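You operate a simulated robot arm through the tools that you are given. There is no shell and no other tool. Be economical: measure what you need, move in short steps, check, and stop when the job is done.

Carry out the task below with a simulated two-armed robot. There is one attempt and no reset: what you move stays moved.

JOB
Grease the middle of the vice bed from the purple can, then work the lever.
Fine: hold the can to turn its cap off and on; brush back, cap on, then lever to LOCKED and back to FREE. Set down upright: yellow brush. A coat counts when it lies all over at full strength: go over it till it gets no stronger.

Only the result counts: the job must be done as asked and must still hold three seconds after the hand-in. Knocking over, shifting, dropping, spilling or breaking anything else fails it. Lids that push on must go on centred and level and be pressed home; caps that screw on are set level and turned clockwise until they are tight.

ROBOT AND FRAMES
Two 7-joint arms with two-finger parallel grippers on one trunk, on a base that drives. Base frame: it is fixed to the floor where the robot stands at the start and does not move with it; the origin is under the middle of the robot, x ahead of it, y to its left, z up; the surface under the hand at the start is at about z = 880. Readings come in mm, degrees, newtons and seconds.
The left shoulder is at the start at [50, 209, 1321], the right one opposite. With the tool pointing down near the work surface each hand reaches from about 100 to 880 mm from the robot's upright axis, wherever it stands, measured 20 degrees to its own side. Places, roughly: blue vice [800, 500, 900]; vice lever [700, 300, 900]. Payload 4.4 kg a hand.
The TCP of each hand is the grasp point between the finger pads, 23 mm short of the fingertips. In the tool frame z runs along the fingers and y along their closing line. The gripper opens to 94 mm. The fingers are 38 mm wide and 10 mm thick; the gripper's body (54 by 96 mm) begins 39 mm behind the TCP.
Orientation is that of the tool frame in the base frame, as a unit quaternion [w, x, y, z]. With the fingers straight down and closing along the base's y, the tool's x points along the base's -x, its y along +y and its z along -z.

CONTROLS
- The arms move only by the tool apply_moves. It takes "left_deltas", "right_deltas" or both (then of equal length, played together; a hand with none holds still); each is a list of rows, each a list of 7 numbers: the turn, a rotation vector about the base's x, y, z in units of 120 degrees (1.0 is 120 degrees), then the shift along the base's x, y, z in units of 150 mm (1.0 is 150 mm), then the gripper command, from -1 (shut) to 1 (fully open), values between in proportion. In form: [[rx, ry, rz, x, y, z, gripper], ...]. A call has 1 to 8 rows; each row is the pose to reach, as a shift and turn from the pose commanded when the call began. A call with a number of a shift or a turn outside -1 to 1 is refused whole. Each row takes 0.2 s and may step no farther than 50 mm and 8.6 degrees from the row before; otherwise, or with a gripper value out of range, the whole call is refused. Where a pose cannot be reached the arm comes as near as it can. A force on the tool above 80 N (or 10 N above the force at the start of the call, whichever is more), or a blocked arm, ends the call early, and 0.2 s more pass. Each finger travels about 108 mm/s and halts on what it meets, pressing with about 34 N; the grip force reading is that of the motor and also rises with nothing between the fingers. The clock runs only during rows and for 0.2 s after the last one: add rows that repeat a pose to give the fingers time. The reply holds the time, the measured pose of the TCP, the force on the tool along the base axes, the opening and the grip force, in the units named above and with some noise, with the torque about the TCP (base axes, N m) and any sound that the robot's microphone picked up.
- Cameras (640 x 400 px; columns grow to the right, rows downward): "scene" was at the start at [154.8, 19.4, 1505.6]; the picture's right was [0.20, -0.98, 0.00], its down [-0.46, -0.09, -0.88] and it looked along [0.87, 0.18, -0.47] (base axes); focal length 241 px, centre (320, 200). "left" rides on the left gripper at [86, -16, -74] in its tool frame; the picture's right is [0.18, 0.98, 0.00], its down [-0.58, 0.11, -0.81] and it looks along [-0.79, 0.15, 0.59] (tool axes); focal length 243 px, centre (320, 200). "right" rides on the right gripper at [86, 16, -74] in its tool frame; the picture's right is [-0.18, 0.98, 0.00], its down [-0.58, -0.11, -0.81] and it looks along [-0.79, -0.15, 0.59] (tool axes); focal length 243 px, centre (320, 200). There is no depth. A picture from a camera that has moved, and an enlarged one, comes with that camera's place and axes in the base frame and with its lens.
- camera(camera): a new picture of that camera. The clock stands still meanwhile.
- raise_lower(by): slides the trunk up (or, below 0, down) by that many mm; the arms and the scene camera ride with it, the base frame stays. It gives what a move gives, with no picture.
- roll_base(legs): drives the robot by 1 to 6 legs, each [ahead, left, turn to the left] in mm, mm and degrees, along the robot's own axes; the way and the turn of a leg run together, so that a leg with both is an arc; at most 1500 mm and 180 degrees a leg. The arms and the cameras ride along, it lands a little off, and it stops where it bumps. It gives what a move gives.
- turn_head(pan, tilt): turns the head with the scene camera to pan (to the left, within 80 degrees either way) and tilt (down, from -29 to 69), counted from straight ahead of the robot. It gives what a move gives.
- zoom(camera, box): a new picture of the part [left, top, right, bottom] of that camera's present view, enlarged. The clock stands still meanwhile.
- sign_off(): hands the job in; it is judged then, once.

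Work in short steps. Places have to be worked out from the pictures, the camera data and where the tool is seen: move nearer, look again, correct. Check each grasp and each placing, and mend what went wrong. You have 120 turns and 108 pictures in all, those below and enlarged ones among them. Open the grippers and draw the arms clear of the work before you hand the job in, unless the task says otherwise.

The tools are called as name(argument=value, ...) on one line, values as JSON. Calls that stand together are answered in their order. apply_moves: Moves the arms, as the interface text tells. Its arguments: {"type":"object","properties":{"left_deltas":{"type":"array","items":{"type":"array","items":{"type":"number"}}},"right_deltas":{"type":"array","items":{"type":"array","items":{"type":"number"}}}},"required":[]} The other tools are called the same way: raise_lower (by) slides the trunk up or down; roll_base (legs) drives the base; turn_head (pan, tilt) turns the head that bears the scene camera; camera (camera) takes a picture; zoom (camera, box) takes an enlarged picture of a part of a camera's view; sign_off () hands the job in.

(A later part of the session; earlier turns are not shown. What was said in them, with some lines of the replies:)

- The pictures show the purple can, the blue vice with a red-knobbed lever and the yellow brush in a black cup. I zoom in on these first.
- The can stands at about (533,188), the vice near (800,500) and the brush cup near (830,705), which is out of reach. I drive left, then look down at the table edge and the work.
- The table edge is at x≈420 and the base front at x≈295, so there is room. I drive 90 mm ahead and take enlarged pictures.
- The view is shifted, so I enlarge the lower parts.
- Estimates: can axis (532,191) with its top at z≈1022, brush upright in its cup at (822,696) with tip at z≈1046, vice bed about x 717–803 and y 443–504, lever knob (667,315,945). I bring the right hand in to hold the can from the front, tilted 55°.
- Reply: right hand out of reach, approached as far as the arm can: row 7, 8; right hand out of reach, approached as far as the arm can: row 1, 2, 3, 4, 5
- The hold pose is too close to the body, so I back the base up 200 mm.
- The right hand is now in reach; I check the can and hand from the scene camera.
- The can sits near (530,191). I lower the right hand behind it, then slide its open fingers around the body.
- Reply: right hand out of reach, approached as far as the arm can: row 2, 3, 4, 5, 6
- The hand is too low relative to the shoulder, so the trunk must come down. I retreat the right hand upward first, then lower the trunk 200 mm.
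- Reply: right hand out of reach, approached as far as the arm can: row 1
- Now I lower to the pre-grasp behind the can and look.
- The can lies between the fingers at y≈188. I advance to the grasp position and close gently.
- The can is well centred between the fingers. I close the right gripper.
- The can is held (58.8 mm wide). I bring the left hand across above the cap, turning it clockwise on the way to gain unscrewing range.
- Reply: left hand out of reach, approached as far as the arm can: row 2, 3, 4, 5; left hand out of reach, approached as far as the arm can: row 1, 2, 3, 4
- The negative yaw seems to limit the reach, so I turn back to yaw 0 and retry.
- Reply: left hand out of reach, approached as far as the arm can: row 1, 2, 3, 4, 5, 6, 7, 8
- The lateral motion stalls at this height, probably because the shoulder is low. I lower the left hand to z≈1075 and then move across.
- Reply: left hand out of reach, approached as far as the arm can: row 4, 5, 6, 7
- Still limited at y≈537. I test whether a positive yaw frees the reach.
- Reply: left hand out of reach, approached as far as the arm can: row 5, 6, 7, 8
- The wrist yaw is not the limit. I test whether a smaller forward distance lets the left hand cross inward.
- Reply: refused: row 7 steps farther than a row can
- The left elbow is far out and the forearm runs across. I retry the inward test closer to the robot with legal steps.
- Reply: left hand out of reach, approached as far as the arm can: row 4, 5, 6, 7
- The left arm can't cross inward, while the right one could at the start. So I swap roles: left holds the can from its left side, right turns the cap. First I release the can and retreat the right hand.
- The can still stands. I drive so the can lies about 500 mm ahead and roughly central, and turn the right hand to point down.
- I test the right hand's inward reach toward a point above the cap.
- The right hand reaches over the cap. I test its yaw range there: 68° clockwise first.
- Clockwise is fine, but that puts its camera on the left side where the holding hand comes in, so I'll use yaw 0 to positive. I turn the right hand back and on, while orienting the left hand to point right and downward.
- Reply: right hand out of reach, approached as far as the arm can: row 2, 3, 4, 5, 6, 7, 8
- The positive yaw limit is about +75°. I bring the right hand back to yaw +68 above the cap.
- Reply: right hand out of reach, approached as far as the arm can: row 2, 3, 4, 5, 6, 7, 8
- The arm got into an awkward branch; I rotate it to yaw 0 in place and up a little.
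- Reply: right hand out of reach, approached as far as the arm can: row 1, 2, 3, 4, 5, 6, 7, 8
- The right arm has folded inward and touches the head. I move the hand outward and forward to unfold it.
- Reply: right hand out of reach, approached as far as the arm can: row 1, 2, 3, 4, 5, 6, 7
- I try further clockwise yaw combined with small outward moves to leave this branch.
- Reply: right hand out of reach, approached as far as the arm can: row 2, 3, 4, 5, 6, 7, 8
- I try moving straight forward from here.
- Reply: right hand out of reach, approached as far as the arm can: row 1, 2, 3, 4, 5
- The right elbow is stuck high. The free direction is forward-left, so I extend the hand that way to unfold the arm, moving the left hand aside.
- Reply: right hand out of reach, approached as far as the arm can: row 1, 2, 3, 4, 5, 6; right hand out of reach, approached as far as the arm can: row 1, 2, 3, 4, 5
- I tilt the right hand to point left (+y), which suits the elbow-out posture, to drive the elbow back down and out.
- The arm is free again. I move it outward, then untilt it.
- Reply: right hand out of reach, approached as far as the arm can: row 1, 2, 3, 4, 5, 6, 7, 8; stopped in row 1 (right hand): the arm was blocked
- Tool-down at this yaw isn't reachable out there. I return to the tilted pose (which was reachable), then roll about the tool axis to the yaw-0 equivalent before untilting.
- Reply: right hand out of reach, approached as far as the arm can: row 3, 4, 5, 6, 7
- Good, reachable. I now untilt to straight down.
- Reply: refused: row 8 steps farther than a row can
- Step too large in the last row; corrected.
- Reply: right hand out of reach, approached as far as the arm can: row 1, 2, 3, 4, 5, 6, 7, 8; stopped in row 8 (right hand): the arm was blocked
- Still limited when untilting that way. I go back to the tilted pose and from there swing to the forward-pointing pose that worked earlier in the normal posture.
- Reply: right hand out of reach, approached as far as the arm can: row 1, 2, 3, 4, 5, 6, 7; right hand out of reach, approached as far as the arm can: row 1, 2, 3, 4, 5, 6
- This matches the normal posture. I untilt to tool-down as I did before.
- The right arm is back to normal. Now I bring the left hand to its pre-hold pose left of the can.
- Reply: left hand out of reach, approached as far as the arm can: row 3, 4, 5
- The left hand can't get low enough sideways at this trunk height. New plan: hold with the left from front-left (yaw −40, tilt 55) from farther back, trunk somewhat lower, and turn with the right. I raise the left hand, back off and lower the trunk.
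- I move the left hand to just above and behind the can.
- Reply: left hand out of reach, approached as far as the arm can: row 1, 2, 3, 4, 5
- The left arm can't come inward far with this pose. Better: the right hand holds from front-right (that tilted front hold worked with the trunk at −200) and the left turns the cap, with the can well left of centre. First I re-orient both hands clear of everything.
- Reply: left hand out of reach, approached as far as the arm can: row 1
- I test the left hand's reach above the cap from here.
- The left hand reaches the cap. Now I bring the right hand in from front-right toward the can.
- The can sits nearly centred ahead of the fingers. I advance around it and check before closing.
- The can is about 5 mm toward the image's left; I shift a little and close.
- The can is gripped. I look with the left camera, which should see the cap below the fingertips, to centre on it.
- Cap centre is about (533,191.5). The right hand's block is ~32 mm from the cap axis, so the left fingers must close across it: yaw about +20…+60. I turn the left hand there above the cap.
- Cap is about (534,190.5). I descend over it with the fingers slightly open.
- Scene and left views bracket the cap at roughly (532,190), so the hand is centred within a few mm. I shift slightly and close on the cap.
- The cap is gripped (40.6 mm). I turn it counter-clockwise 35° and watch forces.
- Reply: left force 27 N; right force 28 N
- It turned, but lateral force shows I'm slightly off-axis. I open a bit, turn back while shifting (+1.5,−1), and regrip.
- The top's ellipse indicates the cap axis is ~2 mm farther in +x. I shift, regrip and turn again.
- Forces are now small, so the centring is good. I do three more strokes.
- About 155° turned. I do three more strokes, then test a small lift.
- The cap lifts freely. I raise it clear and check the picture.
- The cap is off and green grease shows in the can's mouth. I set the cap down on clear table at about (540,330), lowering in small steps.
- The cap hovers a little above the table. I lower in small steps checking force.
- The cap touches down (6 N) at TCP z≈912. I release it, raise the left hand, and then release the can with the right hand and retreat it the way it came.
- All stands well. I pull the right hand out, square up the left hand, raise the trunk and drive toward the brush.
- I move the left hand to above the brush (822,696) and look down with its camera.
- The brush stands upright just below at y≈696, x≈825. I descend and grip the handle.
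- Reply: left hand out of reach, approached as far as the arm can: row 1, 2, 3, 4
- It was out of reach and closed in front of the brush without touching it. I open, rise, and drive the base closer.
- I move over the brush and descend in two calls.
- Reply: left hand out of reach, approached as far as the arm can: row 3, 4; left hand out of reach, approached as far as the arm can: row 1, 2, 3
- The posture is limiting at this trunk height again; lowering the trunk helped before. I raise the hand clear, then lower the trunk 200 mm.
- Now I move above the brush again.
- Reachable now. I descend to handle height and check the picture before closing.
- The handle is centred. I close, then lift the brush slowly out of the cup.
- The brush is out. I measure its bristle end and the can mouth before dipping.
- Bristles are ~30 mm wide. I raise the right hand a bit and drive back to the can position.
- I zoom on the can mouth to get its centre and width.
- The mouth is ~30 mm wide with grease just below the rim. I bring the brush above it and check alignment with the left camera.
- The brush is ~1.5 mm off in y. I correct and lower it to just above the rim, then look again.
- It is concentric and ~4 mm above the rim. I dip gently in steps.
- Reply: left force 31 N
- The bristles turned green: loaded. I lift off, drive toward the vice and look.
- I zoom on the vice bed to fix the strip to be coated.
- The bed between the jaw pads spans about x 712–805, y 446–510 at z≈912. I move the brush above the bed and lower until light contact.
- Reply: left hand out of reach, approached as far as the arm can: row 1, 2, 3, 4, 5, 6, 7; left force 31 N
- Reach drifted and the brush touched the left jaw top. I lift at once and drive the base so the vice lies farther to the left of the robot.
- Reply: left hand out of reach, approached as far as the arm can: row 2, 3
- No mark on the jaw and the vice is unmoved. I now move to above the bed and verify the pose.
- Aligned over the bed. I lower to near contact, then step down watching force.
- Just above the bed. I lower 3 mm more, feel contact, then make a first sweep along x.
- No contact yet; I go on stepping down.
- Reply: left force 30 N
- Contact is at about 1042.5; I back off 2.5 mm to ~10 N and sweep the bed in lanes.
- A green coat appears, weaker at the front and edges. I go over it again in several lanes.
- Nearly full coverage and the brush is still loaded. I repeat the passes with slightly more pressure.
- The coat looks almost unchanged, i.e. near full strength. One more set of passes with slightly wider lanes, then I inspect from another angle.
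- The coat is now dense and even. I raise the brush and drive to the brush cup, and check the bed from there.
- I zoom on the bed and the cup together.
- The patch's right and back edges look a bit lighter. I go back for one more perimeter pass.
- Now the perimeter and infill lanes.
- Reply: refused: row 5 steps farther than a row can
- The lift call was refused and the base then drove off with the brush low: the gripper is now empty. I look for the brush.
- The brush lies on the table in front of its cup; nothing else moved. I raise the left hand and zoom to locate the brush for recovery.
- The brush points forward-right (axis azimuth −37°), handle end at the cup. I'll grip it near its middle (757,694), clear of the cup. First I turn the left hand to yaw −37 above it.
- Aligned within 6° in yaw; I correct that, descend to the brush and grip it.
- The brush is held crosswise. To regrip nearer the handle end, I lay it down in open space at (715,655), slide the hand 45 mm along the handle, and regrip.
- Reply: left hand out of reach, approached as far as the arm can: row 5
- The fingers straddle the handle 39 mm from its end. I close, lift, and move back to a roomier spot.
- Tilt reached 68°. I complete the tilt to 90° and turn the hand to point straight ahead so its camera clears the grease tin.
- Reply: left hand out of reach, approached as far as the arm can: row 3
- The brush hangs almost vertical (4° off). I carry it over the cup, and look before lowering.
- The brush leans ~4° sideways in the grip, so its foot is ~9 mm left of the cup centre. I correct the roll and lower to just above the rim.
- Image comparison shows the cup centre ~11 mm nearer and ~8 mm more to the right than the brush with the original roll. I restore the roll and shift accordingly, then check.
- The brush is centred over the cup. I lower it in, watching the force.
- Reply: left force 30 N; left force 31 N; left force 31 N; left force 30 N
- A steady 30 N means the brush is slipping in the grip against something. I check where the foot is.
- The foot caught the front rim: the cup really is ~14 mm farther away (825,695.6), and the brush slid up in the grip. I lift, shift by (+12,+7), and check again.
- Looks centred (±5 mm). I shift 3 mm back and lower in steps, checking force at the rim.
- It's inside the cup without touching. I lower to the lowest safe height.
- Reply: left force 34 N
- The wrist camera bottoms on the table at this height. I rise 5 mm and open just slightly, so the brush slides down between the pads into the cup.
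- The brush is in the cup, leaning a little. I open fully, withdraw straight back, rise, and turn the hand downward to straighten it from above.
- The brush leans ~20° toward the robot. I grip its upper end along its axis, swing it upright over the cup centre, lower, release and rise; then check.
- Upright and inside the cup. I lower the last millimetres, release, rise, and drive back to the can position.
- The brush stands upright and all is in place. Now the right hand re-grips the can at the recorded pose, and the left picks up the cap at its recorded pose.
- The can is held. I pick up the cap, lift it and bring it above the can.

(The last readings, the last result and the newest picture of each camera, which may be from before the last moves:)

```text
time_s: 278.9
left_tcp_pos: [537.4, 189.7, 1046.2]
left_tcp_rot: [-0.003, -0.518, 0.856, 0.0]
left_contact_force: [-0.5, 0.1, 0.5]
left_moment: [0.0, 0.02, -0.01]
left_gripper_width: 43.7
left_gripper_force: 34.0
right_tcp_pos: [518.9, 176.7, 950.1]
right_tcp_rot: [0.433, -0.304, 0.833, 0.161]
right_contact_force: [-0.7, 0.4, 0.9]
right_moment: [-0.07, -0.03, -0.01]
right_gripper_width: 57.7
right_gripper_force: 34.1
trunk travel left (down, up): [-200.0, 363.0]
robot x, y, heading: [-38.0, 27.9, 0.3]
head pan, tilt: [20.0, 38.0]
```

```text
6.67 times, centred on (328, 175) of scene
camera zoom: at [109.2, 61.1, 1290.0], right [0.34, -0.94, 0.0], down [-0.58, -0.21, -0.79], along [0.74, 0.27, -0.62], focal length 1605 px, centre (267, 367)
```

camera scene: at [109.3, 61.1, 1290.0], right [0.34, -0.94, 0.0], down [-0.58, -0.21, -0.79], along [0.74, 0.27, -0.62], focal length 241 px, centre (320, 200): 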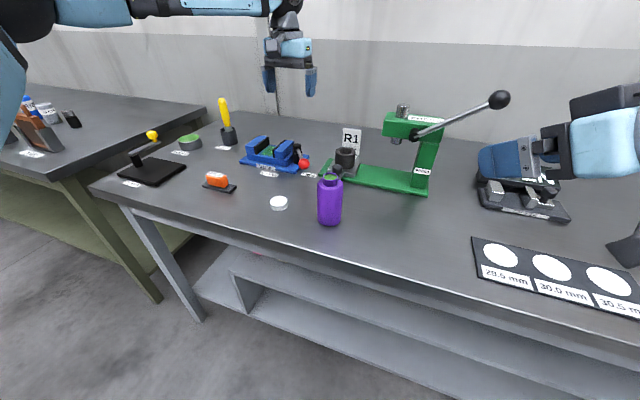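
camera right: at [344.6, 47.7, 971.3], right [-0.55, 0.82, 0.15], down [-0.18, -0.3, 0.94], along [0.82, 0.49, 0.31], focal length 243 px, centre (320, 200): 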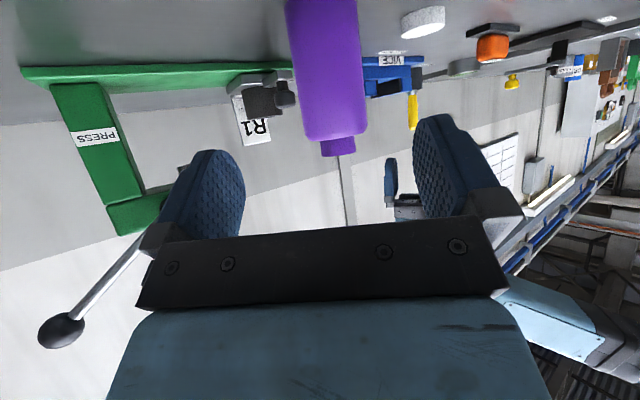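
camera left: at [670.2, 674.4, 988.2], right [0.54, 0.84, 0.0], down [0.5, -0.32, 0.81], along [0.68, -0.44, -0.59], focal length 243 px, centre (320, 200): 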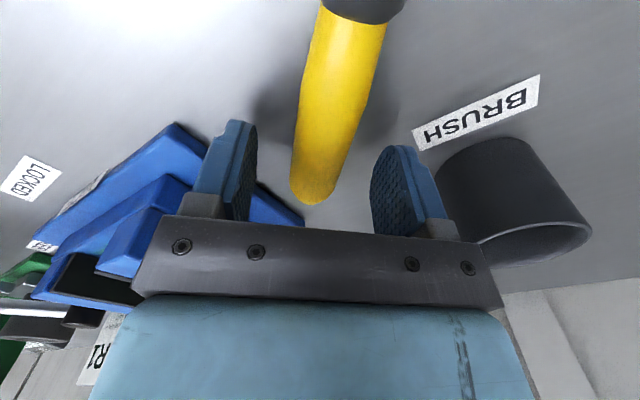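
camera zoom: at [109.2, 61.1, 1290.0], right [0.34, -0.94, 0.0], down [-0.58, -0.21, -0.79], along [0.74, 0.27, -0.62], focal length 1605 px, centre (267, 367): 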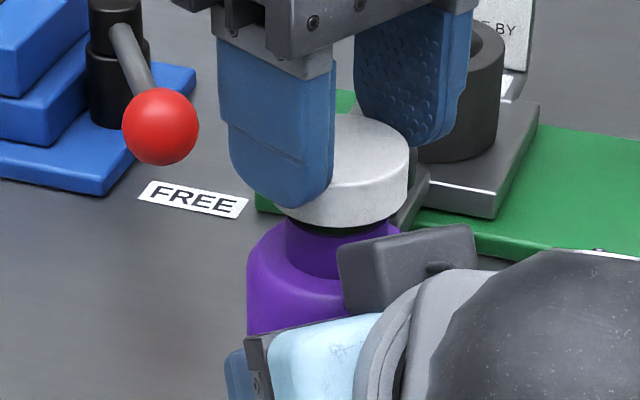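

The cap sits centred over the neck. I lower it onto the thread and start turning clockwise, three strokes with slight downward pressure.

apply_moves(left_deltas=[[0, 0, 0, -0.006, 0, -0.06, -1], [0, 0, 0, -0.006, 0, -0.11, -1], [0, 0, 0, -0.006, 0, -0.128, -1]])

apply_moves(left_deltas=[[0, 0, -0.067, 0, 0, -0.003, -1], [0, 0, -0.133, 0, 0, -0.004, -1], [0, 0, -0.2, 0, 0, -0.005, -1], [0, 0, -0.267, 0, 0, -0.006, -1], [0, 0, -0.333, 0, 0, -0.007, -1]])

apply_moves(left_deltas=[[0, 0, 0, 0, 0, 0, 0.2], [0, 0, 0, 0, 0, 0, 0.2], [0, 0, 0.067, 0, 0, 0, 0.2], [0, 0, 0.133, 0, 0, 0, 0.2], [0, 0, 0.2, 0, 0, 0, 0.2], [0, 0, 0.267, 0, 0, 0, 0.2], [0, 0, 0.333, 0, 0, 0, 0.2]])

apply_moves(left_deltas=[[0, 0, 0, 0, 0, 0, -1], [0, 0, 0, 0, 0, 0, -1], [0, 0, 0, 0, 0, 0, -1], [0, 0, -0.067, 0, 0, -0.001, -1], [0, 0, -0.133, 0, 0, -0.002, -1], [0, 0, -0.2, 0, 0, -0.003, -1], [0, 0, -0.267, 0, 0, -0.004, -1], [0, 0, -0.333, 0, 0, -0.005, -1]])

apply_moves(left_deltas=[[0, 0, 0, 0, 0, 0, 0.2], [0, 0, 0, 0, 0, 0, 0.2], [0, 0, 0.067, 0, 0, 0, 0.2], [0, 0, 0.133, 0, 0, 0, 0.2], [0, 0, 0.2, 0, 0, 0, 0.2], [0, 0, 0.267, 0, 0, 0, 0.2], [0, 0, 0.333, 0, 0, 0, 0.2]])

apply_moves(left_deltas=[[0, 0, 0, 0, 0, 0, -1], [0, 0, 0, 0, 0, 0, -1], [0, 0, 0, 0, 0, 0, -1], [0, 0, -0.067, 0, 0, -0.001, -1], [0, 0, -0.133, 0, 0, -0.002, -1], [0, 0, -0.2, 0, 0, -0.003, -1], [0, 0, -0.267, 0, 0, -0.004, -1], [0, 0, -0.333, 0, 0, -0.005, -1]])

```text
time_s: 279.7
left_tcp_pos: [535.5, 189.8, 1028.2]
left_tcp_rot: [-0.002, -0.516, 0.856, -0.002]
left_contact_force: [-0.5, -4.4, 9.1]
left_moment: [-0.01, 0.31, 0.0]
left_gripper_width: 43.4
left_gripper_force: 34.2
right_tcp_pos: [518.8, 177.1, 949.7]
right_tcp_rot: [0.434, -0.302, 0.834, 0.159]
right_contact_force: [2.6, 5.6, -2.3]
right_moment: [-0.33, -0.34, 0.08]
right_gripper_width: 57.6
right_gripper_force: 34.3
trunk travel left (down, up): [-200.0, 363.0]
robot x, y, heading: [-39.9, 28.7, 0.3]
head pan, tilt: [20.0, 38.0]
```

```text
time_s: 280.9
left_tcp_pos: [535.3, 190.8, 1025.6]
left_tcp_rot: [-0.002, -0.193, 0.981, 0.001]
left_contact_force: [-3.7, -1.1, 23.7]
left_moment: [-0.04, 0.19, -0.01]
left_gripper_width: 43.5
left_gripper_force: 34.0
right_tcp_pos: [518.5, 175.1, 949.8]
right_tcp_rot: [0.435, -0.301, 0.834, 0.159]
right_contact_force: [2.1, -0.1, -10.0]
right_moment: [-0.36, 0.21, -0.1]
right_gripper_width: 57.3
right_gripper_force: 33.8
trunk travel left (down, up): [-200.0, 363.0]
robot x, y, heading: [-38.4, 30.5, 0.1]
head pan, tilt: [20.0, 38.0]
```

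```text
time_s: 282.5
left_tcp_pos: [536.3, 190.2, 1025.4]
left_tcp_rot: [-0.003, -0.518, 0.855, 0.0]
left_contact_force: [-0.1, 0.7, 0.5]
left_moment: [0.0, 0.01, -0.03]
left_gripper_width: 56.5
left_gripper_force: 0.0
right_tcp_pos: [518.5, 177.4, 949.9]
right_tcp_rot: [0.434, -0.302, 0.833, 0.16]
right_contact_force: [0.0, -0.9, 0.0]
right_moment: [-0.1, 0.0, -0.02]
right_gripper_width: 56.7
right_gripper_force: 34.0
trunk travel left (down, up): [-200.0, 363.0]
robot x, y, heading: [-39.2, 30.4, 0.2]
head pan, tilt: [20.0, 38.0]
```

```text
time_s: 284.3
left_tcp_pos: [537.3, 190.5, 1025.7]
left_tcp_rot: [-0.003, -0.193, 0.981, 0.0]
left_contact_force: [6.0, 3.2, 1.4]
left_moment: [0.11, -0.15, 0.03]
left_gripper_width: 42.8
left_gripper_force: 33.9
right_tcp_pos: [519.9, 176.7, 950.2]
right_tcp_rot: [0.434, -0.302, 0.834, 0.159]
right_contact_force: [-7.8, -2.8, -1.5]
right_moment: [0.06, -0.3, 0.02]
right_gripper_width: 57.0
right_gripper_force: 33.8
trunk travel left (down, up): [-200.0, 363.0]
robot x, y, heading: [-32.4, 31.7, 0.3]
head pan, tilt: [20.0, 38.0]
```

```text
time_s: 285.9
left_tcp_pos: [535.7, 190.8, 1024.2]
left_tcp_rot: [-0.003, -0.518, 0.855, -0.001]
left_contact_force: [0.3, -0.1, -0.4]
left_moment: [-0.01, 0.01, 0.04]
left_gripper_width: 56.5
left_gripper_force: 0.1
right_tcp_pos: [519.1, 177.6, 949.2]
right_tcp_rot: [0.435, -0.302, 0.833, 0.16]
right_contact_force: [0.7, 0.0, -0.9]
right_moment: [-0.13, -0.08, 0.0]
right_gripper_width: 56.8
right_gripper_force: 33.8
trunk travel left (down, up): [-200.0, 363.0]
robot x, y, heading: [-37.8, 31.8, 0.1]
head pan, tilt: [20.0, 38.0]
```

```text
time_s: 287.7
left_tcp_pos: [536.1, 190.3, 1024.1]
left_tcp_rot: [-0.003, -0.192, 0.981, 0.0]
left_contact_force: [7.4, 1.7, 0.2]
left_moment: [0.08, -0.11, -0.01]
left_gripper_width: 41.6
left_gripper_force: 33.7
right_tcp_pos: [519.2, 177.1, 950.2]
right_tcp_rot: [0.435, -0.302, 0.833, 0.159]
right_contact_force: [-8.4, -1.6, 0.5]
right_moment: [0.1, -0.4, 0.08]
right_gripper_width: 56.5
right_gripper_force: 34.1
trunk travel left (down, up): [-200.0, 363.0]
robot x, y, heading: [-38.5, 34.5, 0.2]
head pan, tilt: [20.0, 38.0]
```

Threading works (grip width shrinks as it did in reverse). Five more clockwise strokes, watching for tightness.

apply_moves(left_deltas=[[0, 0, 0, 0, 0, 0, 0.2], [0, 0, 0, 0, 0, 0, 0.2], [0, 0, 0.067, 0, 0, 0, 0.2], [0, 0, 0.133, 0, 0, 0, 0.2], [0, 0, 0.2, 0, 0, 0, 0.2], [0, 0, 0.267, 0, 0, 0, 0.2], [0, 0, 0.333, 0, 0, 0, 0.2]])

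apply_moves(left_deltas=[[0, 0, 0, 0, 0, 0, -1], [0, 0, 0, 0, 0, 0, -1], [0, 0, 0, 0, 0, 0, -1], [0, 0, -0.067, 0, 0, 0, -1], [0, 0, -0.133, 0, 0, 0, -1], [0, 0, -0.2, 0, 0, -0.001, -1], [0, 0, -0.267, 0, 0, -0.001, -1], [0, 0, -0.333, 0, 0, -0.002, -1]])

apply_moves(left_deltas=[[0, 0, 0, 0, 0, 0, 0.2], [0, 0, 0, 0, 0, 0, 0.2], [0, 0, 0.067, 0, 0, 0, 0.2], [0, 0, 0.133, 0, 0, 0, 0.2], [0, 0, 0.2, 0, 0, 0, 0.2], [0, 0, 0.267, 0, 0, 0, 0.2], [0, 0, 0.333, 0, 0, 0, 0.2]])

apply_moves(left_deltas=[[0, 0, 0, 0, 0, 0, -1], [0, 0, 0, 0, 0, 0, -1], [0, 0, 0, 0, 0, 0, -1], [0, 0, -0.067, 0, 0, 0, -1], [0, 0, -0.133, 0, 0, 0, -1], [0, 0, -0.2, 0, 0, -0.001, -1], [0, 0, -0.267, 0, 0, -0.001, -1], [0, 0, -0.333, 0, 0, -0.002, -1]])

apply_moves(left_deltas=[[0, 0, 0, 0, 0, 0, 0.2], [0, 0, 0, 0, 0, 0, 0.2], [0, 0, 0.067, 0, 0, 0, 0.2], [0, 0, 0.133, 0, 0, 0, 0.2], [0, 0, 0.2, 0, 0, 0, 0.2], [0, 0, 0.267, 0, 0, 0, 0.2], [0, 0, 0.333, 0, 0, 0, 0.2]])

apply_moves(left_deltas=[[0, 0, 0, 0, 0, 0, -1], [0, 0, 0, 0, 0, 0, -1], [0, 0, 0, 0, 0, 0, -1], [0, 0, -0.067, 0, 0, 0, -1], [0, 0, -0.133, 0, 0, 0, -1], [0, 0, -0.2, 0, 0, 0, -1], [0, 0, -0.267, 0, 0, 0, -1], [0, 0, -0.333, 0, 0, 0, -1]])

apply_moves(left_deltas=[[0, 0, 0, 0, 0, 0, 0.2], [0, 0, 0, 0, 0, 0, 0.2], [0, 0, 0.067, 0, 0, 0, 0.2], [0, 0, 0.133, 0, 0, 0, 0.2], [0, 0, 0.2, 0, 0, 0, 0.2], [0, 0, 0.267, 0, 0, 0, 0.2], [0, 0, 0.333, 0, 0, 0, 0.2]])

apply_moves(left_deltas=[[0, 0, 0, 0, 0, 0, -1], [0, 0, 0, 0, 0, 0, -1], [0, 0, 0, 0, 0, 0, -1], [0, 0, -0.067, 0, 0, 0, -1], [0, 0, -0.133, 0, 0, 0, -1], [0, 0, -0.2, 0, 0, 0, -1], [0, 0, -0.267, 0, 0, 0, -1], [0, 0, -0.333, 0, 0, 0, -1]])

apply_moves(left_deltas=[[0, 0, 0, 0, 0, 0, 0.2], [0, 0, 0, 0, 0, 0, 0.2], [0, 0, 0.067, 0, 0, 0, 0.2], [0, 0, 0.133, 0, 0, 0, 0.2], [0, 0, 0.2, 0, 0, 0, 0.2], [0, 0, 0.267, 0, 0, 0, 0.2], [0, 0, 0.333, 0, 0, 0, 0.2]])

apply_moves(left_deltas=[[0, 0, 0, 0, 0, 0, -1], [0, 0, 0, 0, 0, 0, -1], [0, 0, 0, 0, 0, 0, -1], [0, 0, -0.067, 0, 0, 0, -1], [0, 0, -0.133, 0, 0, 0, -1], [0, 0, -0.2, 0, 0, 0, -1], [0, 0, -0.267, 0, 0, 0, -1], [0, 0, -0.333, 0, 0, 0, -1]])

```text
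time_s: 289.3
left_tcp_pos: [536.4, 191.5, 1022.8]
left_tcp_rot: [-0.003, -0.518, 0.855, 0.0]
left_contact_force: [0.2, 0.2, -0.4]
left_moment: [-0.05, 0.0, -0.02]
left_gripper_width: 56.5
left_gripper_force: 0.0
right_tcp_pos: [519.3, 176.2, 948.8]
right_tcp_rot: [0.436, -0.301, 0.833, 0.16]
right_contact_force: [1.1, -0.5, 0.3]
right_moment: [-0.13, -0.06, 0.02]
right_gripper_width: 56.3
right_gripper_force: 34.2
trunk travel left (down, up): [-200.0, 363.0]
robot x, y, heading: [-37.7, 28.7, 0.3]
head pan, tilt: [20.0, 38.0]
```

```text
time_s: 291.1
left_tcp_pos: [536.2, 191.6, 1022.8]
left_tcp_rot: [-0.003, -0.193, 0.981, -0.001]
left_contact_force: [6.8, 2.8, 0.3]
left_moment: [0.12, -0.1, 0.02]
left_gripper_width: 40.5
left_gripper_force: 33.8
right_tcp_pos: [519.8, 176.0, 950.4]
right_tcp_rot: [0.435, -0.302, 0.833, 0.159]
right_contact_force: [-8.9, -1.1, -0.2]
right_moment: [0.02, -0.36, 0.06]
right_gripper_width: 56.2
right_gripper_force: 33.7
trunk travel left (down, up): [-200.0, 363.0]
robot x, y, heading: [-35.3, 33.6, 0.3]
head pan, tilt: [20.0, 38.0]
```

```text
time_s: 292.7
left_tcp_pos: [536.0, 189.3, 1024.3]
left_tcp_rot: [-0.003, -0.519, 0.855, 0.0]
left_contact_force: [-0.3, 0.4, -0.6]
left_moment: [0.0, -0.02, 0.0]
left_gripper_width: 56.6
left_gripper_force: 0.0
right_tcp_pos: [519.7, 176.8, 950.7]
right_tcp_rot: [0.435, -0.301, 0.833, 0.16]
right_contact_force: [-0.2, -0.1, 0.0]
right_moment: [-0.11, -0.02, -0.03]
right_gripper_width: 56.2
right_gripper_force: 33.9
trunk travel left (down, up): [-200.0, 363.0]
robot x, y, heading: [-40.7, 31.9, 0.2]
head pan, tilt: [20.0, 38.0]
```

```text
time_s: 294.5
left_tcp_pos: [536.3, 190.4, 1023.0]
left_tcp_rot: [-0.003, -0.193, 0.981, 0.001]
left_contact_force: [3.8, -2.0, 0.2]
left_moment: [-0.04, -0.05, 0.87]
left_gripper_width: 43.6
left_gripper_force: 33.8
right_tcp_pos: [519.9, 177.0, 949.7]
right_tcp_rot: [0.434, -0.302, 0.833, 0.16]
right_contact_force: [-4.2, 2.4, -0.2]
right_moment: [-0.16, -0.11, -0.85]
right_gripper_width: 56.5
right_gripper_force: 34.1
trunk travel left (down, up): [-200.0, 363.0]
robot x, y, heading: [-38.7, 29.1, 0.1]
head pan, tilt: [20.0, 38.0]
```

```text
time_s: 296.1
left_tcp_pos: [535.5, 190.9, 1022.5]
left_tcp_rot: [-0.003, -0.518, 0.855, 0.0]
left_contact_force: [0.0, -1.2, -0.5]
left_moment: [0.02, 0.01, 0.0]
left_gripper_width: 56.2
left_gripper_force: 0.0
right_tcp_pos: [518.7, 177.2, 949.8]
right_tcp_rot: [0.435, -0.302, 0.833, 0.159]
right_contact_force: [-0.2, -1.0, 0.2]
right_moment: [-0.1, 0.0, -0.03]
right_gripper_width: 56.1
right_gripper_force: 34.5
trunk travel left (down, up): [-200.0, 363.0]
robot x, y, heading: [-38.7, 31.5, 0.2]
head pan, tilt: [20.0, 38.0]
```

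```text
time_s: 297.9
left_tcp_pos: [535.9, 189.6, 1022.6]
left_tcp_rot: [-0.004, -0.192, 0.981, 0.001]
left_contact_force: [3.0, -3.2, 0.6]
left_moment: [-0.02, -0.03, 0.93]
left_gripper_width: 43.4
left_gripper_force: 33.5
right_tcp_pos: [520.1, 176.7, 949.8]
right_tcp_rot: [0.434, -0.302, 0.834, 0.159]
right_contact_force: [-2.7, 2.4, -0.3]
right_moment: [-0.22, -0.13, -0.89]
right_gripper_width: 57.1
right_gripper_force: 33.7
trunk travel left (down, up): [-200.0, 363.0]
robot x, y, heading: [-37.7, 29.7, 0.0]
head pan, tilt: [20.0, 38.0]
```

```text
time_s: 299.5
left_tcp_pos: [536.9, 191.4, 1024.8]
left_tcp_rot: [-0.003, -0.518, 0.856, -0.001]
left_contact_force: [-1.0, -1.9, 0.2]
left_moment: [0.0, 0.01, 0.05]
left_gripper_width: 56.5
left_gripper_force: 0.1
right_tcp_pos: [520.2, 176.7, 948.4]
right_tcp_rot: [0.434, -0.303, 0.833, 0.16]
right_contact_force: [1.9, -0.9, -0.3]
right_moment: [-0.08, 0.02, -0.01]
right_gripper_width: 56.9
right_gripper_force: 33.7
trunk travel left (down, up): [-200.0, 363.0]
robot x, y, heading: [-35.2, 32.1, 0.2]
head pan, tilt: [20.0, 38.0]
```

```text
time_s: 301.3
left_tcp_pos: [536.1, 191.0, 1022.9]
left_tcp_rot: [-0.003, -0.192, 0.981, 0.0]
left_contact_force: [3.8, -2.5, 0.4]
left_moment: [-0.05, -0.02, 1.01]
left_gripper_width: 43.4
left_gripper_force: 33.8
right_tcp_pos: [519.6, 176.8, 950.6]
right_tcp_rot: [0.435, -0.302, 0.833, 0.16]
right_contact_force: [-3.7, 2.5, -0.6]
right_moment: [-0.24, -0.12, -0.84]
right_gripper_width: 57.0
right_gripper_force: 34.1
trunk travel left (down, up): [-200.0, 363.0]
robot x, y, heading: [-36.0, 30.0, 0.2]
head pan, tilt: [20.0, 38.0]
```

```text
time_s: 302.9
left_tcp_pos: [535.8, 191.3, 1023.9]
left_tcp_rot: [-0.003, -0.518, 0.855, -0.001]
left_contact_force: [-0.1, -0.2, -0.4]
left_moment: [0.01, -0.02, 0.02]
left_gripper_width: 56.3
left_gripper_force: 0.0
right_tcp_pos: [519.4, 177.4, 949.8]
right_tcp_rot: [0.435, -0.302, 0.833, 0.16]
right_contact_force: [0.1, -0.4, -0.3]
right_moment: [-0.14, 0.0, -0.01]
right_gripper_width: 56.9
right_gripper_force: 34.2
trunk travel left (down, up): [-200.0, 363.0]
robot x, y, heading: [-38.5, 28.9, 0.1]
head pan, tilt: [20.0, 38.0]
```

```text
time_s: 304.7
left_tcp_pos: [535.1, 189.9, 1021.9]
left_tcp_rot: [-0.003, -0.192, 0.981, 0.0]
left_contact_force: [2.6, -2.0, 1.3]
left_moment: [-0.02, -0.02, 0.97]
left_gripper_width: 43.7
left_gripper_force: 34.1
right_tcp_pos: [519.2, 177.2, 949.8]
right_tcp_rot: [0.434, -0.302, 0.834, 0.159]
right_contact_force: [-4.1, 3.0, -1.4]
right_moment: [-0.23, -0.06, -0.86]
right_gripper_width: 57.1
right_gripper_force: 34.0
trunk travel left (down, up): [-200.0, 363.0]
robot x, y, heading: [-36.8, 31.3, 0.2]
head pan, tilt: [20.0, 38.0]
```

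The cap is tight (about 1 N·m, slipping). I release the cap and the can, withdraw both hands, drive a little forward-left, and bring the left hand above the lever knob.

apply_moves(left_deltas=[[0, 0, 0, 0, 0, 0, 0.3], [0, 0, 0, 0, 0, 0, 0.4], [0, 0, 0, 0, 0, 0.1, 0.4], [0, 0, 0, 0, 0, 0.35, 0.4], [0, 0, 0, 0, 0, 0.65, 0.7], [0, 0, 0, 0, 0, 0.9, 1]])

apply_moves(right_deltas=[[0, 0, 0, 0, 0, 0, 0.4], [0, 0, 0, 0, 0, 0, 1], [0, 0, 0, 0, 0, 0, 1], [0, 0, 0, -0.134, -0.111, 0.078, 1], [0, 0, 0, -0.267, -0.222, 0.156, 1], [0, 0, 0, -0.4, -0.333, 0.234, 1], [0, 0, 0, -0.534, -0.443, 0.311, 1]])

apply_moves(right_deltas=[[0, 0, 0, 0, -0.24, 0.13, 1], [0, 0, 0, 0, -0.48, 0.27, 1], [0, 0, 0, 0, -0.72, 0.4, 1], [0, 0, 0, 0, -0.95, 0.54, 1], [0, 0, 0, 0, -1, 0.7, 1]], left_deltas=[[0, 0, -0.037, 0, 0.03, 0, 1], [0, 0, -0.074, 0, 0.06, 0, 1], [0, 0, -0.111, 0, 0.1, 0, 1], [0, 0, -0.148, 0, 0.15, 0, 1], [0, 0, -0.185, 0, 0.2, 0, 1]])

roll_base(legs=[[57, 45, 0]])

apply_moves(left_deltas=[[0, 0, 0, 0.15, 0.12, 0, 1], [0, 0, 0, 0.3, 0.24, 0, 1], [0, 0, 0, 0.44, 0.34, -0.1, 1], [0, 0, 0, 0.44, 0.34, -0.3, 1], [0, 0, 0, 0.44, 0.34, -0.5, 1]])

zoom(camera="scene", box=[200, 110, 360, 210])

```text
time_s: 306.1
left_tcp_pos: [535.4, 190.9, 1158.7]
left_tcp_rot: [-0.002, -0.193, 0.981, 0.0]
left_contact_force: [-0.4, -0.3, -0.3]
left_moment: [0.0, -0.03, -0.04]
left_gripper_width: 94.1
left_gripper_force: 0.0
right_tcp_pos: [519.5, 177.3, 950.2]
right_tcp_rot: [0.435, -0.302, 0.833, 0.159]
right_contact_force: [-0.9, -1.1, 0.8]
right_moment: [-0.11, 0.1, 0.01]
right_gripper_width: 56.9
right_gripper_force: 34.3
trunk travel left (down, up): [-200.0, 363.0]
robot x, y, heading: [-36.1, 30.8, 0.5]
head pan, tilt: [20.0, 38.0]
```

```text
time_s: 307.7
left_tcp_pos: [535.9, 190.9, 1157.2]
left_tcp_rot: [-0.002, -0.193, 0.981, 0.0]
left_contact_force: [0.1, 0.3, 0.0]
left_moment: [0.02, 0.01, 0.01]
left_gripper_width: 94.1
left_gripper_force: 0.1
right_tcp_pos: [438.2, 110.7, 995.9]
right_tcp_rot: [0.436, -0.301, 0.833, 0.16]
right_contact_force: [0.1, -0.9, 0.3]
right_moment: [0.02, 0.02, 0.0]
right_gripper_width: 94.0
right_gripper_force: 0.1
trunk travel left (down, up): [-200.0, 363.0]
robot x, y, heading: [-40.7, 30.3, 0.1]
head pan, tilt: [20.0, 38.0]
```

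```text
time_s: 308.9
left_tcp_pos: [534.8, 221.2, 1158.5]
left_tcp_rot: [-0.003, 0.001, 1.0, -0.001]
left_contact_force: [0.3, 0.1, 0.5]
left_moment: [0.01, 0.01, -0.04]
left_gripper_width: 94.0
left_gripper_force: 0.0
right_tcp_pos: [438.6, -38.4, 1102.2]
right_tcp_rot: [0.434, -0.303, 0.833, 0.16]
right_contact_force: [-0.3, 0.1, 0.9]
right_moment: [0.04, 0.03, 0.02]
right_gripper_width: 94.1
right_gripper_force: 0.1
trunk travel left (down, up): [-200.0, 363.0]
robot x, y, heading: [-36.9, 30.4, 0.1]
head pan, tilt: [20.0, 38.0]
```

```text
time_s: 310.0
left_tcp_pos: [591.1, 267.0, 1156.9]
left_tcp_rot: [-0.003, -0.001, 1.0, 0.002]
left_contact_force: [0.5, 0.1, 0.0]
left_moment: [-0.04, 0.0, 0.02]
left_gripper_width: 94.2
left_gripper_force: 0.0
right_tcp_pos: [496.5, 6.0, 1101.8]
right_tcp_rot: [0.434, -0.302, 0.834, 0.16]
right_contact_force: [-0.2, 0.4, 0.3]
right_moment: [-0.02, 0.0, 0.0]
right_gripper_width: 94.0
right_gripper_force: 0.1
trunk travel left (down, up): [-200.0, 363.0]
robot x, y, heading: [20.4, 74.3, -0.1]
head pan, tilt: [20.0, 38.0]
```

```text
time_s: 311.2
left_tcp_pos: [659.2, 319.0, 1083.8]
left_tcp_rot: [-0.002, -0.002, 1.0, 0.002]
left_contact_force: [0.0, -0.1, 0.9]
left_moment: [0.02, -0.02, 0.03]
left_gripper_width: 94.1
left_gripper_force: 0.1
right_tcp_pos: [497.2, 5.6, 1101.6]
right_tcp_rot: [0.434, -0.302, 0.833, 0.16]
right_contact_force: [0.0, -0.9, 0.0]
right_moment: [0.0, 0.01, 0.03]
right_gripper_width: 94.0
right_gripper_force: 0.0
trunk travel left (down, up): [-200.0, 363.0]
robot x, y, heading: [18.0, 73.2, 0.2]
head pan, tilt: [20.0, 38.0]
```

```text
4.00 times, centred on (280, 160) of scene
camera zoom: at [166.4, 106.6, 1289.9], right [0.34, -0.94, 0.0], down [-0.58, -0.21, -0.79], along [0.74, 0.27, -0.62], focal length 963 px, centre (480, 360)
```

zoom: 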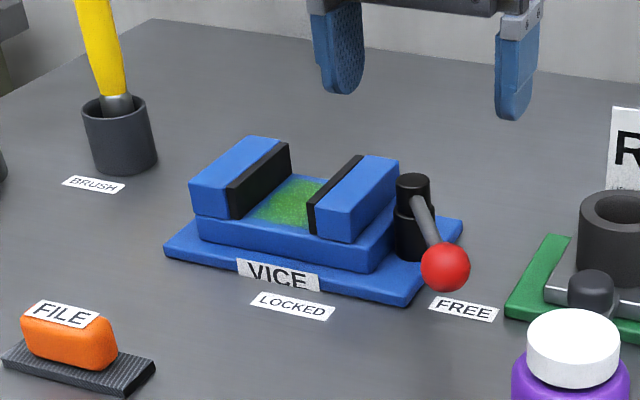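

Cap on, brush upright, coat intact; the knob is at about (665,313,946). I lower the open fingers around the knob, narrow them to a loose fork, and move the lever toward LOCKED.

apply_moves(left_deltas=[[0, 0, 0, 0, -0.033, -0.25, 1], [0, 0, 0, 0, -0.033, -0.5, 1], [0, 0, 0, 0, -0.033, -0.75, 1], [0, 0, 0, 0, -0.033, -0.879, 1], [0, 0, 0, 0, -0.033, -0.879, 0.2], [0, 0, 0, 0, -0.033, -0.879, -0.15], [0, 0, 0, 0, -0.033, -0.879, -0.15]])

apply_moves(left_deltas=[[0, 0, 0, -0.02, 0.11, 0, -0.15], [0, 0, 0, -0.04, 0.22, 0, -0.15], [0, 0, 0, -0.05, 0.33, 0, -0.15], [0, 0, 0, -0.05, 0.44, 0, -0.15], [0, 0, 0, -0.05, 0.55, 0, -0.15], [0, 0, 0, -0.04, 0.66, 0, -0.15], [0, 0, 0, -0.02, 0.76, 0, -0.15], [0, 0, 0, 0, 0.83, 0, -0.15]])

apply_moves(left_deltas=[[0, 0, 0, 0, 0.03, 0, -0.15], [0, 0, 0, 0, 0.06, 0, -0.15]])

```text
time_s: 312.8
left_tcp_pos: [658.0, 312.0, 951.4]
left_tcp_rot: [-0.003, -0.001, 1.0, 0.0]
left_contact_force: [0.2, 1.1, -0.2]
left_moment: [0.01, 0.02, 0.01]
left_gripper_width: 39.8
left_gripper_force: 0.1
right_tcp_pos: [496.5, 6.3, 1103.3]
right_tcp_rot: [0.435, -0.303, 0.833, 0.161]
right_contact_force: [-0.2, 0.0, 0.7]
right_moment: [-0.01, -0.01, 0.0]
right_gripper_width: 93.8
right_gripper_force: 0.1
trunk travel left (down, up): [-200.0, 363.0]
robot x, y, heading: [21.0, 74.7, 0.2]
head pan, tilt: [20.0, 38.0]
```

```text
time_s: 314.6
left_tcp_pos: [658.1, 436.6, 951.6]
left_tcp_rot: [-0.001, -0.001, 1.0, 0.001]
left_contact_force: [-0.1, 0.3, 0.0]
left_moment: [0.0, -0.04, 0.02]
left_gripper_width: 40.1
left_gripper_force: 0.0
right_tcp_pos: [496.5, 4.2, 1101.5]
right_tcp_rot: [0.435, -0.302, 0.833, 0.161]
right_contact_force: [-0.6, -0.7, -0.6]
right_moment: [-0.01, -0.02, 0.03]
right_gripper_width: 93.9
right_gripper_force: 0.0
trunk travel left (down, up): [-200.0, 363.0]
robot x, y, heading: [21.6, 75.9, 0.3]
head pan, tilt: [20.0, 38.0]
```

```text
time_s: 315.2
left_tcp_pos: [658.2, 442.4, 951.4]
left_tcp_rot: [-0.004, 0.001, 1.0, 0.001]
left_contact_force: [-0.1, -19.0, -5.8]
left_moment: [-0.04, 0.05, -0.2]
left_gripper_width: 48.4
left_gripper_force: 9.9
right_tcp_pos: [496.7, 3.1, 1101.6]
right_tcp_rot: [0.435, -0.301, 0.834, 0.16]
right_contact_force: [-0.4, -0.3, 0.3]
right_moment: [0.01, -0.01, 0.01]
right_gripper_width: 94.0
right_gripper_force: 0.1
trunk travel left (down, up): [-200.0, 363.0]
robot x, y, heading: [25.2, 76.3, 0.3]
head pan, tilt: [20.0, 38.0]
```

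The lever met its stop at y≈442, just where LOCKED was expected. I grip and press it firmly there, then bring it back to FREE against its stop.

apply_moves(left_deltas=[[0, 0, 0, 0, 0, 0, -1], [0, 0, 0, 0, 0, 0, -1], [0, 0, 0, 0, 0.02, 0, -1], [0, 0, 0, 0, 0.03, 0, -1], [0, 0, 0, 0, 0.03, 0, -1]])

apply_moves(left_deltas=[[0, 0, 0, 0, -0.03, 0, -0.3], [0, 0, 0, 0, -0.05, 0, -0.15], [0, 0, 0, -0.02, -0.16, 0, -0.15], [0, 0, 0, -0.04, -0.28, 0, -0.15], [0, 0, 0, -0.05, -0.4, 0, -0.15], [0, 0, 0, -0.05, -0.52, 0, -0.15], [0, 0, 0, -0.04, -0.64, 0, -0.15], [0, 0, 0, -0.02, -0.76, 0, -0.15]])

apply_moves(left_deltas=[[0, 0, 0, 0.02, -0.08, 0, -0.15], [0, 0, 0, 0.02, -0.12, 0, -0.15], [0, 0, 0, 0.02, -0.15, 0, -0.15]])

```text
time_s: 316.0
left_tcp_pos: [659.5, 435.9, 951.8]
left_tcp_rot: [-0.003, 0.008, 1.0, -0.004]
left_contact_force: [3.0, -27.9, -4.7]
left_moment: [-0.61, -0.36, -0.27]
left_gripper_width: 33.1
left_gripper_force: 44.4
right_tcp_pos: [496.9, 2.5, 1102.3]
right_tcp_rot: [0.435, -0.3, 0.834, 0.158]
right_contact_force: [-0.1, 0.1, 0.2]
right_moment: [-0.01, 0.02, -0.03]
right_gripper_width: 93.8
right_gripper_force: 0.2
trunk travel left (down, up): [-200.0, 363.0]
robot x, y, heading: [20.0, 76.0, -0.2]
head pan, tilt: [20.0, 38.0]
stopped in row 4 (left hand): the force on the tool passed its limit at 82 N (the readings are from after the stop); the commanded pose is now the measured one
```

```text
time_s: 317.8
left_tcp_pos: [654.4, 326.6, 950.1]
left_tcp_rot: [-0.004, 0.004, 1.0, -0.001]
left_contact_force: [-0.3, -1.0, 0.1]
left_moment: [-0.03, 0.01, 0.01]
left_gripper_width: 40.2
left_gripper_force: 0.5
right_tcp_pos: [496.8, 4.1, 1102.0]
right_tcp_rot: [0.435, -0.3, 0.834, 0.158]
right_contact_force: [0.0, 0.0, -0.1]
right_moment: [0.02, -0.02, 0.02]
right_gripper_width: 94.0
right_gripper_force: 0.1
trunk travel left (down, up): [-200.0, 363.0]
robot x, y, heading: [18.8, 74.3, -0.3]
head pan, tilt: [20.0, 38.0]
```

```text
time_s: 318.6
left_tcp_pos: [657.5, 306.8, 949.6]
left_tcp_rot: [-0.003, 0.002, 1.0, -0.002]
left_contact_force: [3.2, 15.4, 0.8]
left_moment: [0.13, -0.02, 0.08]
left_gripper_width: 46.8
left_gripper_force: 7.5
right_tcp_pos: [496.7, 6.6, 1102.3]
right_tcp_rot: [0.434, -0.301, 0.834, 0.159]
right_contact_force: [0.0, 0.5, -0.2]
right_moment: [-0.05, 0.0, -0.01]
right_gripper_width: 93.6
right_gripper_force: 0.2
trunk travel left (down, up): [-200.0, 363.0]
robot x, y, heading: [17.1, 76.1, -0.1]
head pan, tilt: [20.0, 38.0]
```

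The lever is back against its FREE stop. I open, rise clear, and take the last picture to check everything.

apply_moves(left_deltas=[[0, 0, 0, 0, 0.02, 0, 0.2], [0, 0, 0, 0, 0.03, 0, 1], [0, 0, 0, 0, 0.03, 0, 1], [0, 0, 0, 0, 0.03, 0.2, 1], [0, 0, 0, 0, 0.03, 0.5, 1], [0, 0, 0, 0, 0.03, 0.8, 1], [0, 0, 0, -0.1, 0.03, 1, 1]])

apply_moves(left_deltas=[[0, 0, 0, -0.2, 0.1, 0.2, 1], [0, 0, 0, -0.4, 0.2, 0.4, 1], [0, 0, 0, -0.6, 0.3, 0.5, 1]])

zoom(camera="scene", box=[200, 110, 360, 210])

```text
time_s: 320.2
left_tcp_pos: [641.3, 307.8, 1101.8]
left_tcp_rot: [-0.004, 0.005, 1.0, -0.002]
left_contact_force: [0.0, -0.6, -0.1]
left_moment: [-0.01, -0.02, -0.02]
left_gripper_width: 93.7
left_gripper_force: 0.1
right_tcp_pos: [494.7, 3.5, 1102.2]
right_tcp_rot: [0.435, -0.3, 0.834, 0.158]
right_contact_force: [-0.3, -0.2, 0.9]
right_moment: [0.0, 0.02, 0.01]
right_gripper_width: 94.0
right_gripper_force: 0.0
trunk travel left (down, up): [-200.0, 363.0]
robot x, y, heading: [20.5, 74.5, 0.1]
head pan, tilt: [20.0, 38.0]
```

```text
time_s: 321.0
left_tcp_pos: [551.7, 355.0, 1177.0]
left_tcp_rot: [-0.003, 0.005, 1.0, -0.003]
left_contact_force: [-0.7, -0.2, -0.6]
left_moment: [0.0, -0.04, 0.01]
left_gripper_width: 94.0
left_gripper_force: 0.0
right_tcp_pos: [494.4, 4.7, 1103.2]
right_tcp_rot: [0.435, -0.301, 0.833, 0.159]
right_contact_force: [0.3, 0.5, -0.1]
right_moment: [0.0, 0.03, -0.03]
right_gripper_width: 94.2
right_gripper_force: 0.1
trunk travel left (down, up): [-200.0, 363.0]
robot x, y, heading: [15.2, 75.0, -0.0]
head pan, tilt: [20.0, 38.0]
```

```text
4.00 times, centred on (280, 160) of scene
camera zoom: at [164.2, 105.8, 1290.2], right [0.34, -0.94, 0.0], down [-0.58, -0.21, -0.79], along [0.74, 0.27, -0.61], focal length 963 px, centre (480, 360)
5 turns are left
```

zoom: 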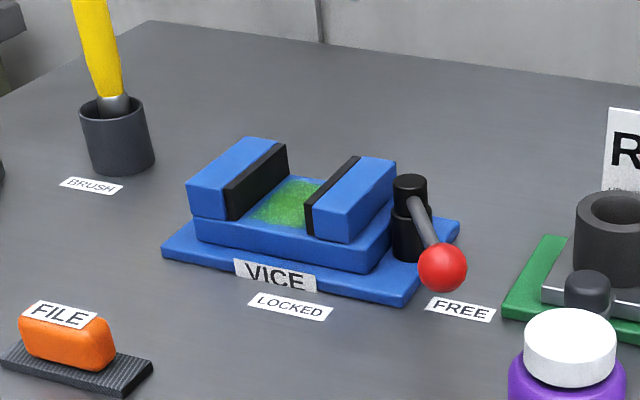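

The lever is at FREE, the cap is on, the brush is upright in its cup, the coat is in place, and both hands are open and clear. I hand in.

sign_off()

```text
The job is handed in.
```

The job is handed in, but the brush fell onto the table once. Part-way through, it was knocked from the left gripper and lay by its cup. I picked it up and stood it upright in the cup again.

- **Vice bed:** it carries a green coat from the purple can. The last full-area pass changed it very little, and a final pass went over the edges. Early on, the loaded brush briefly pressed on the left jaw top; I saw no mark there.
- **Can:** its cap is screwed on and tight.
- **Lever:** it went to its LOCKED stop and back to its FREE stop.
- **Hands:** both grippers are open and clear.
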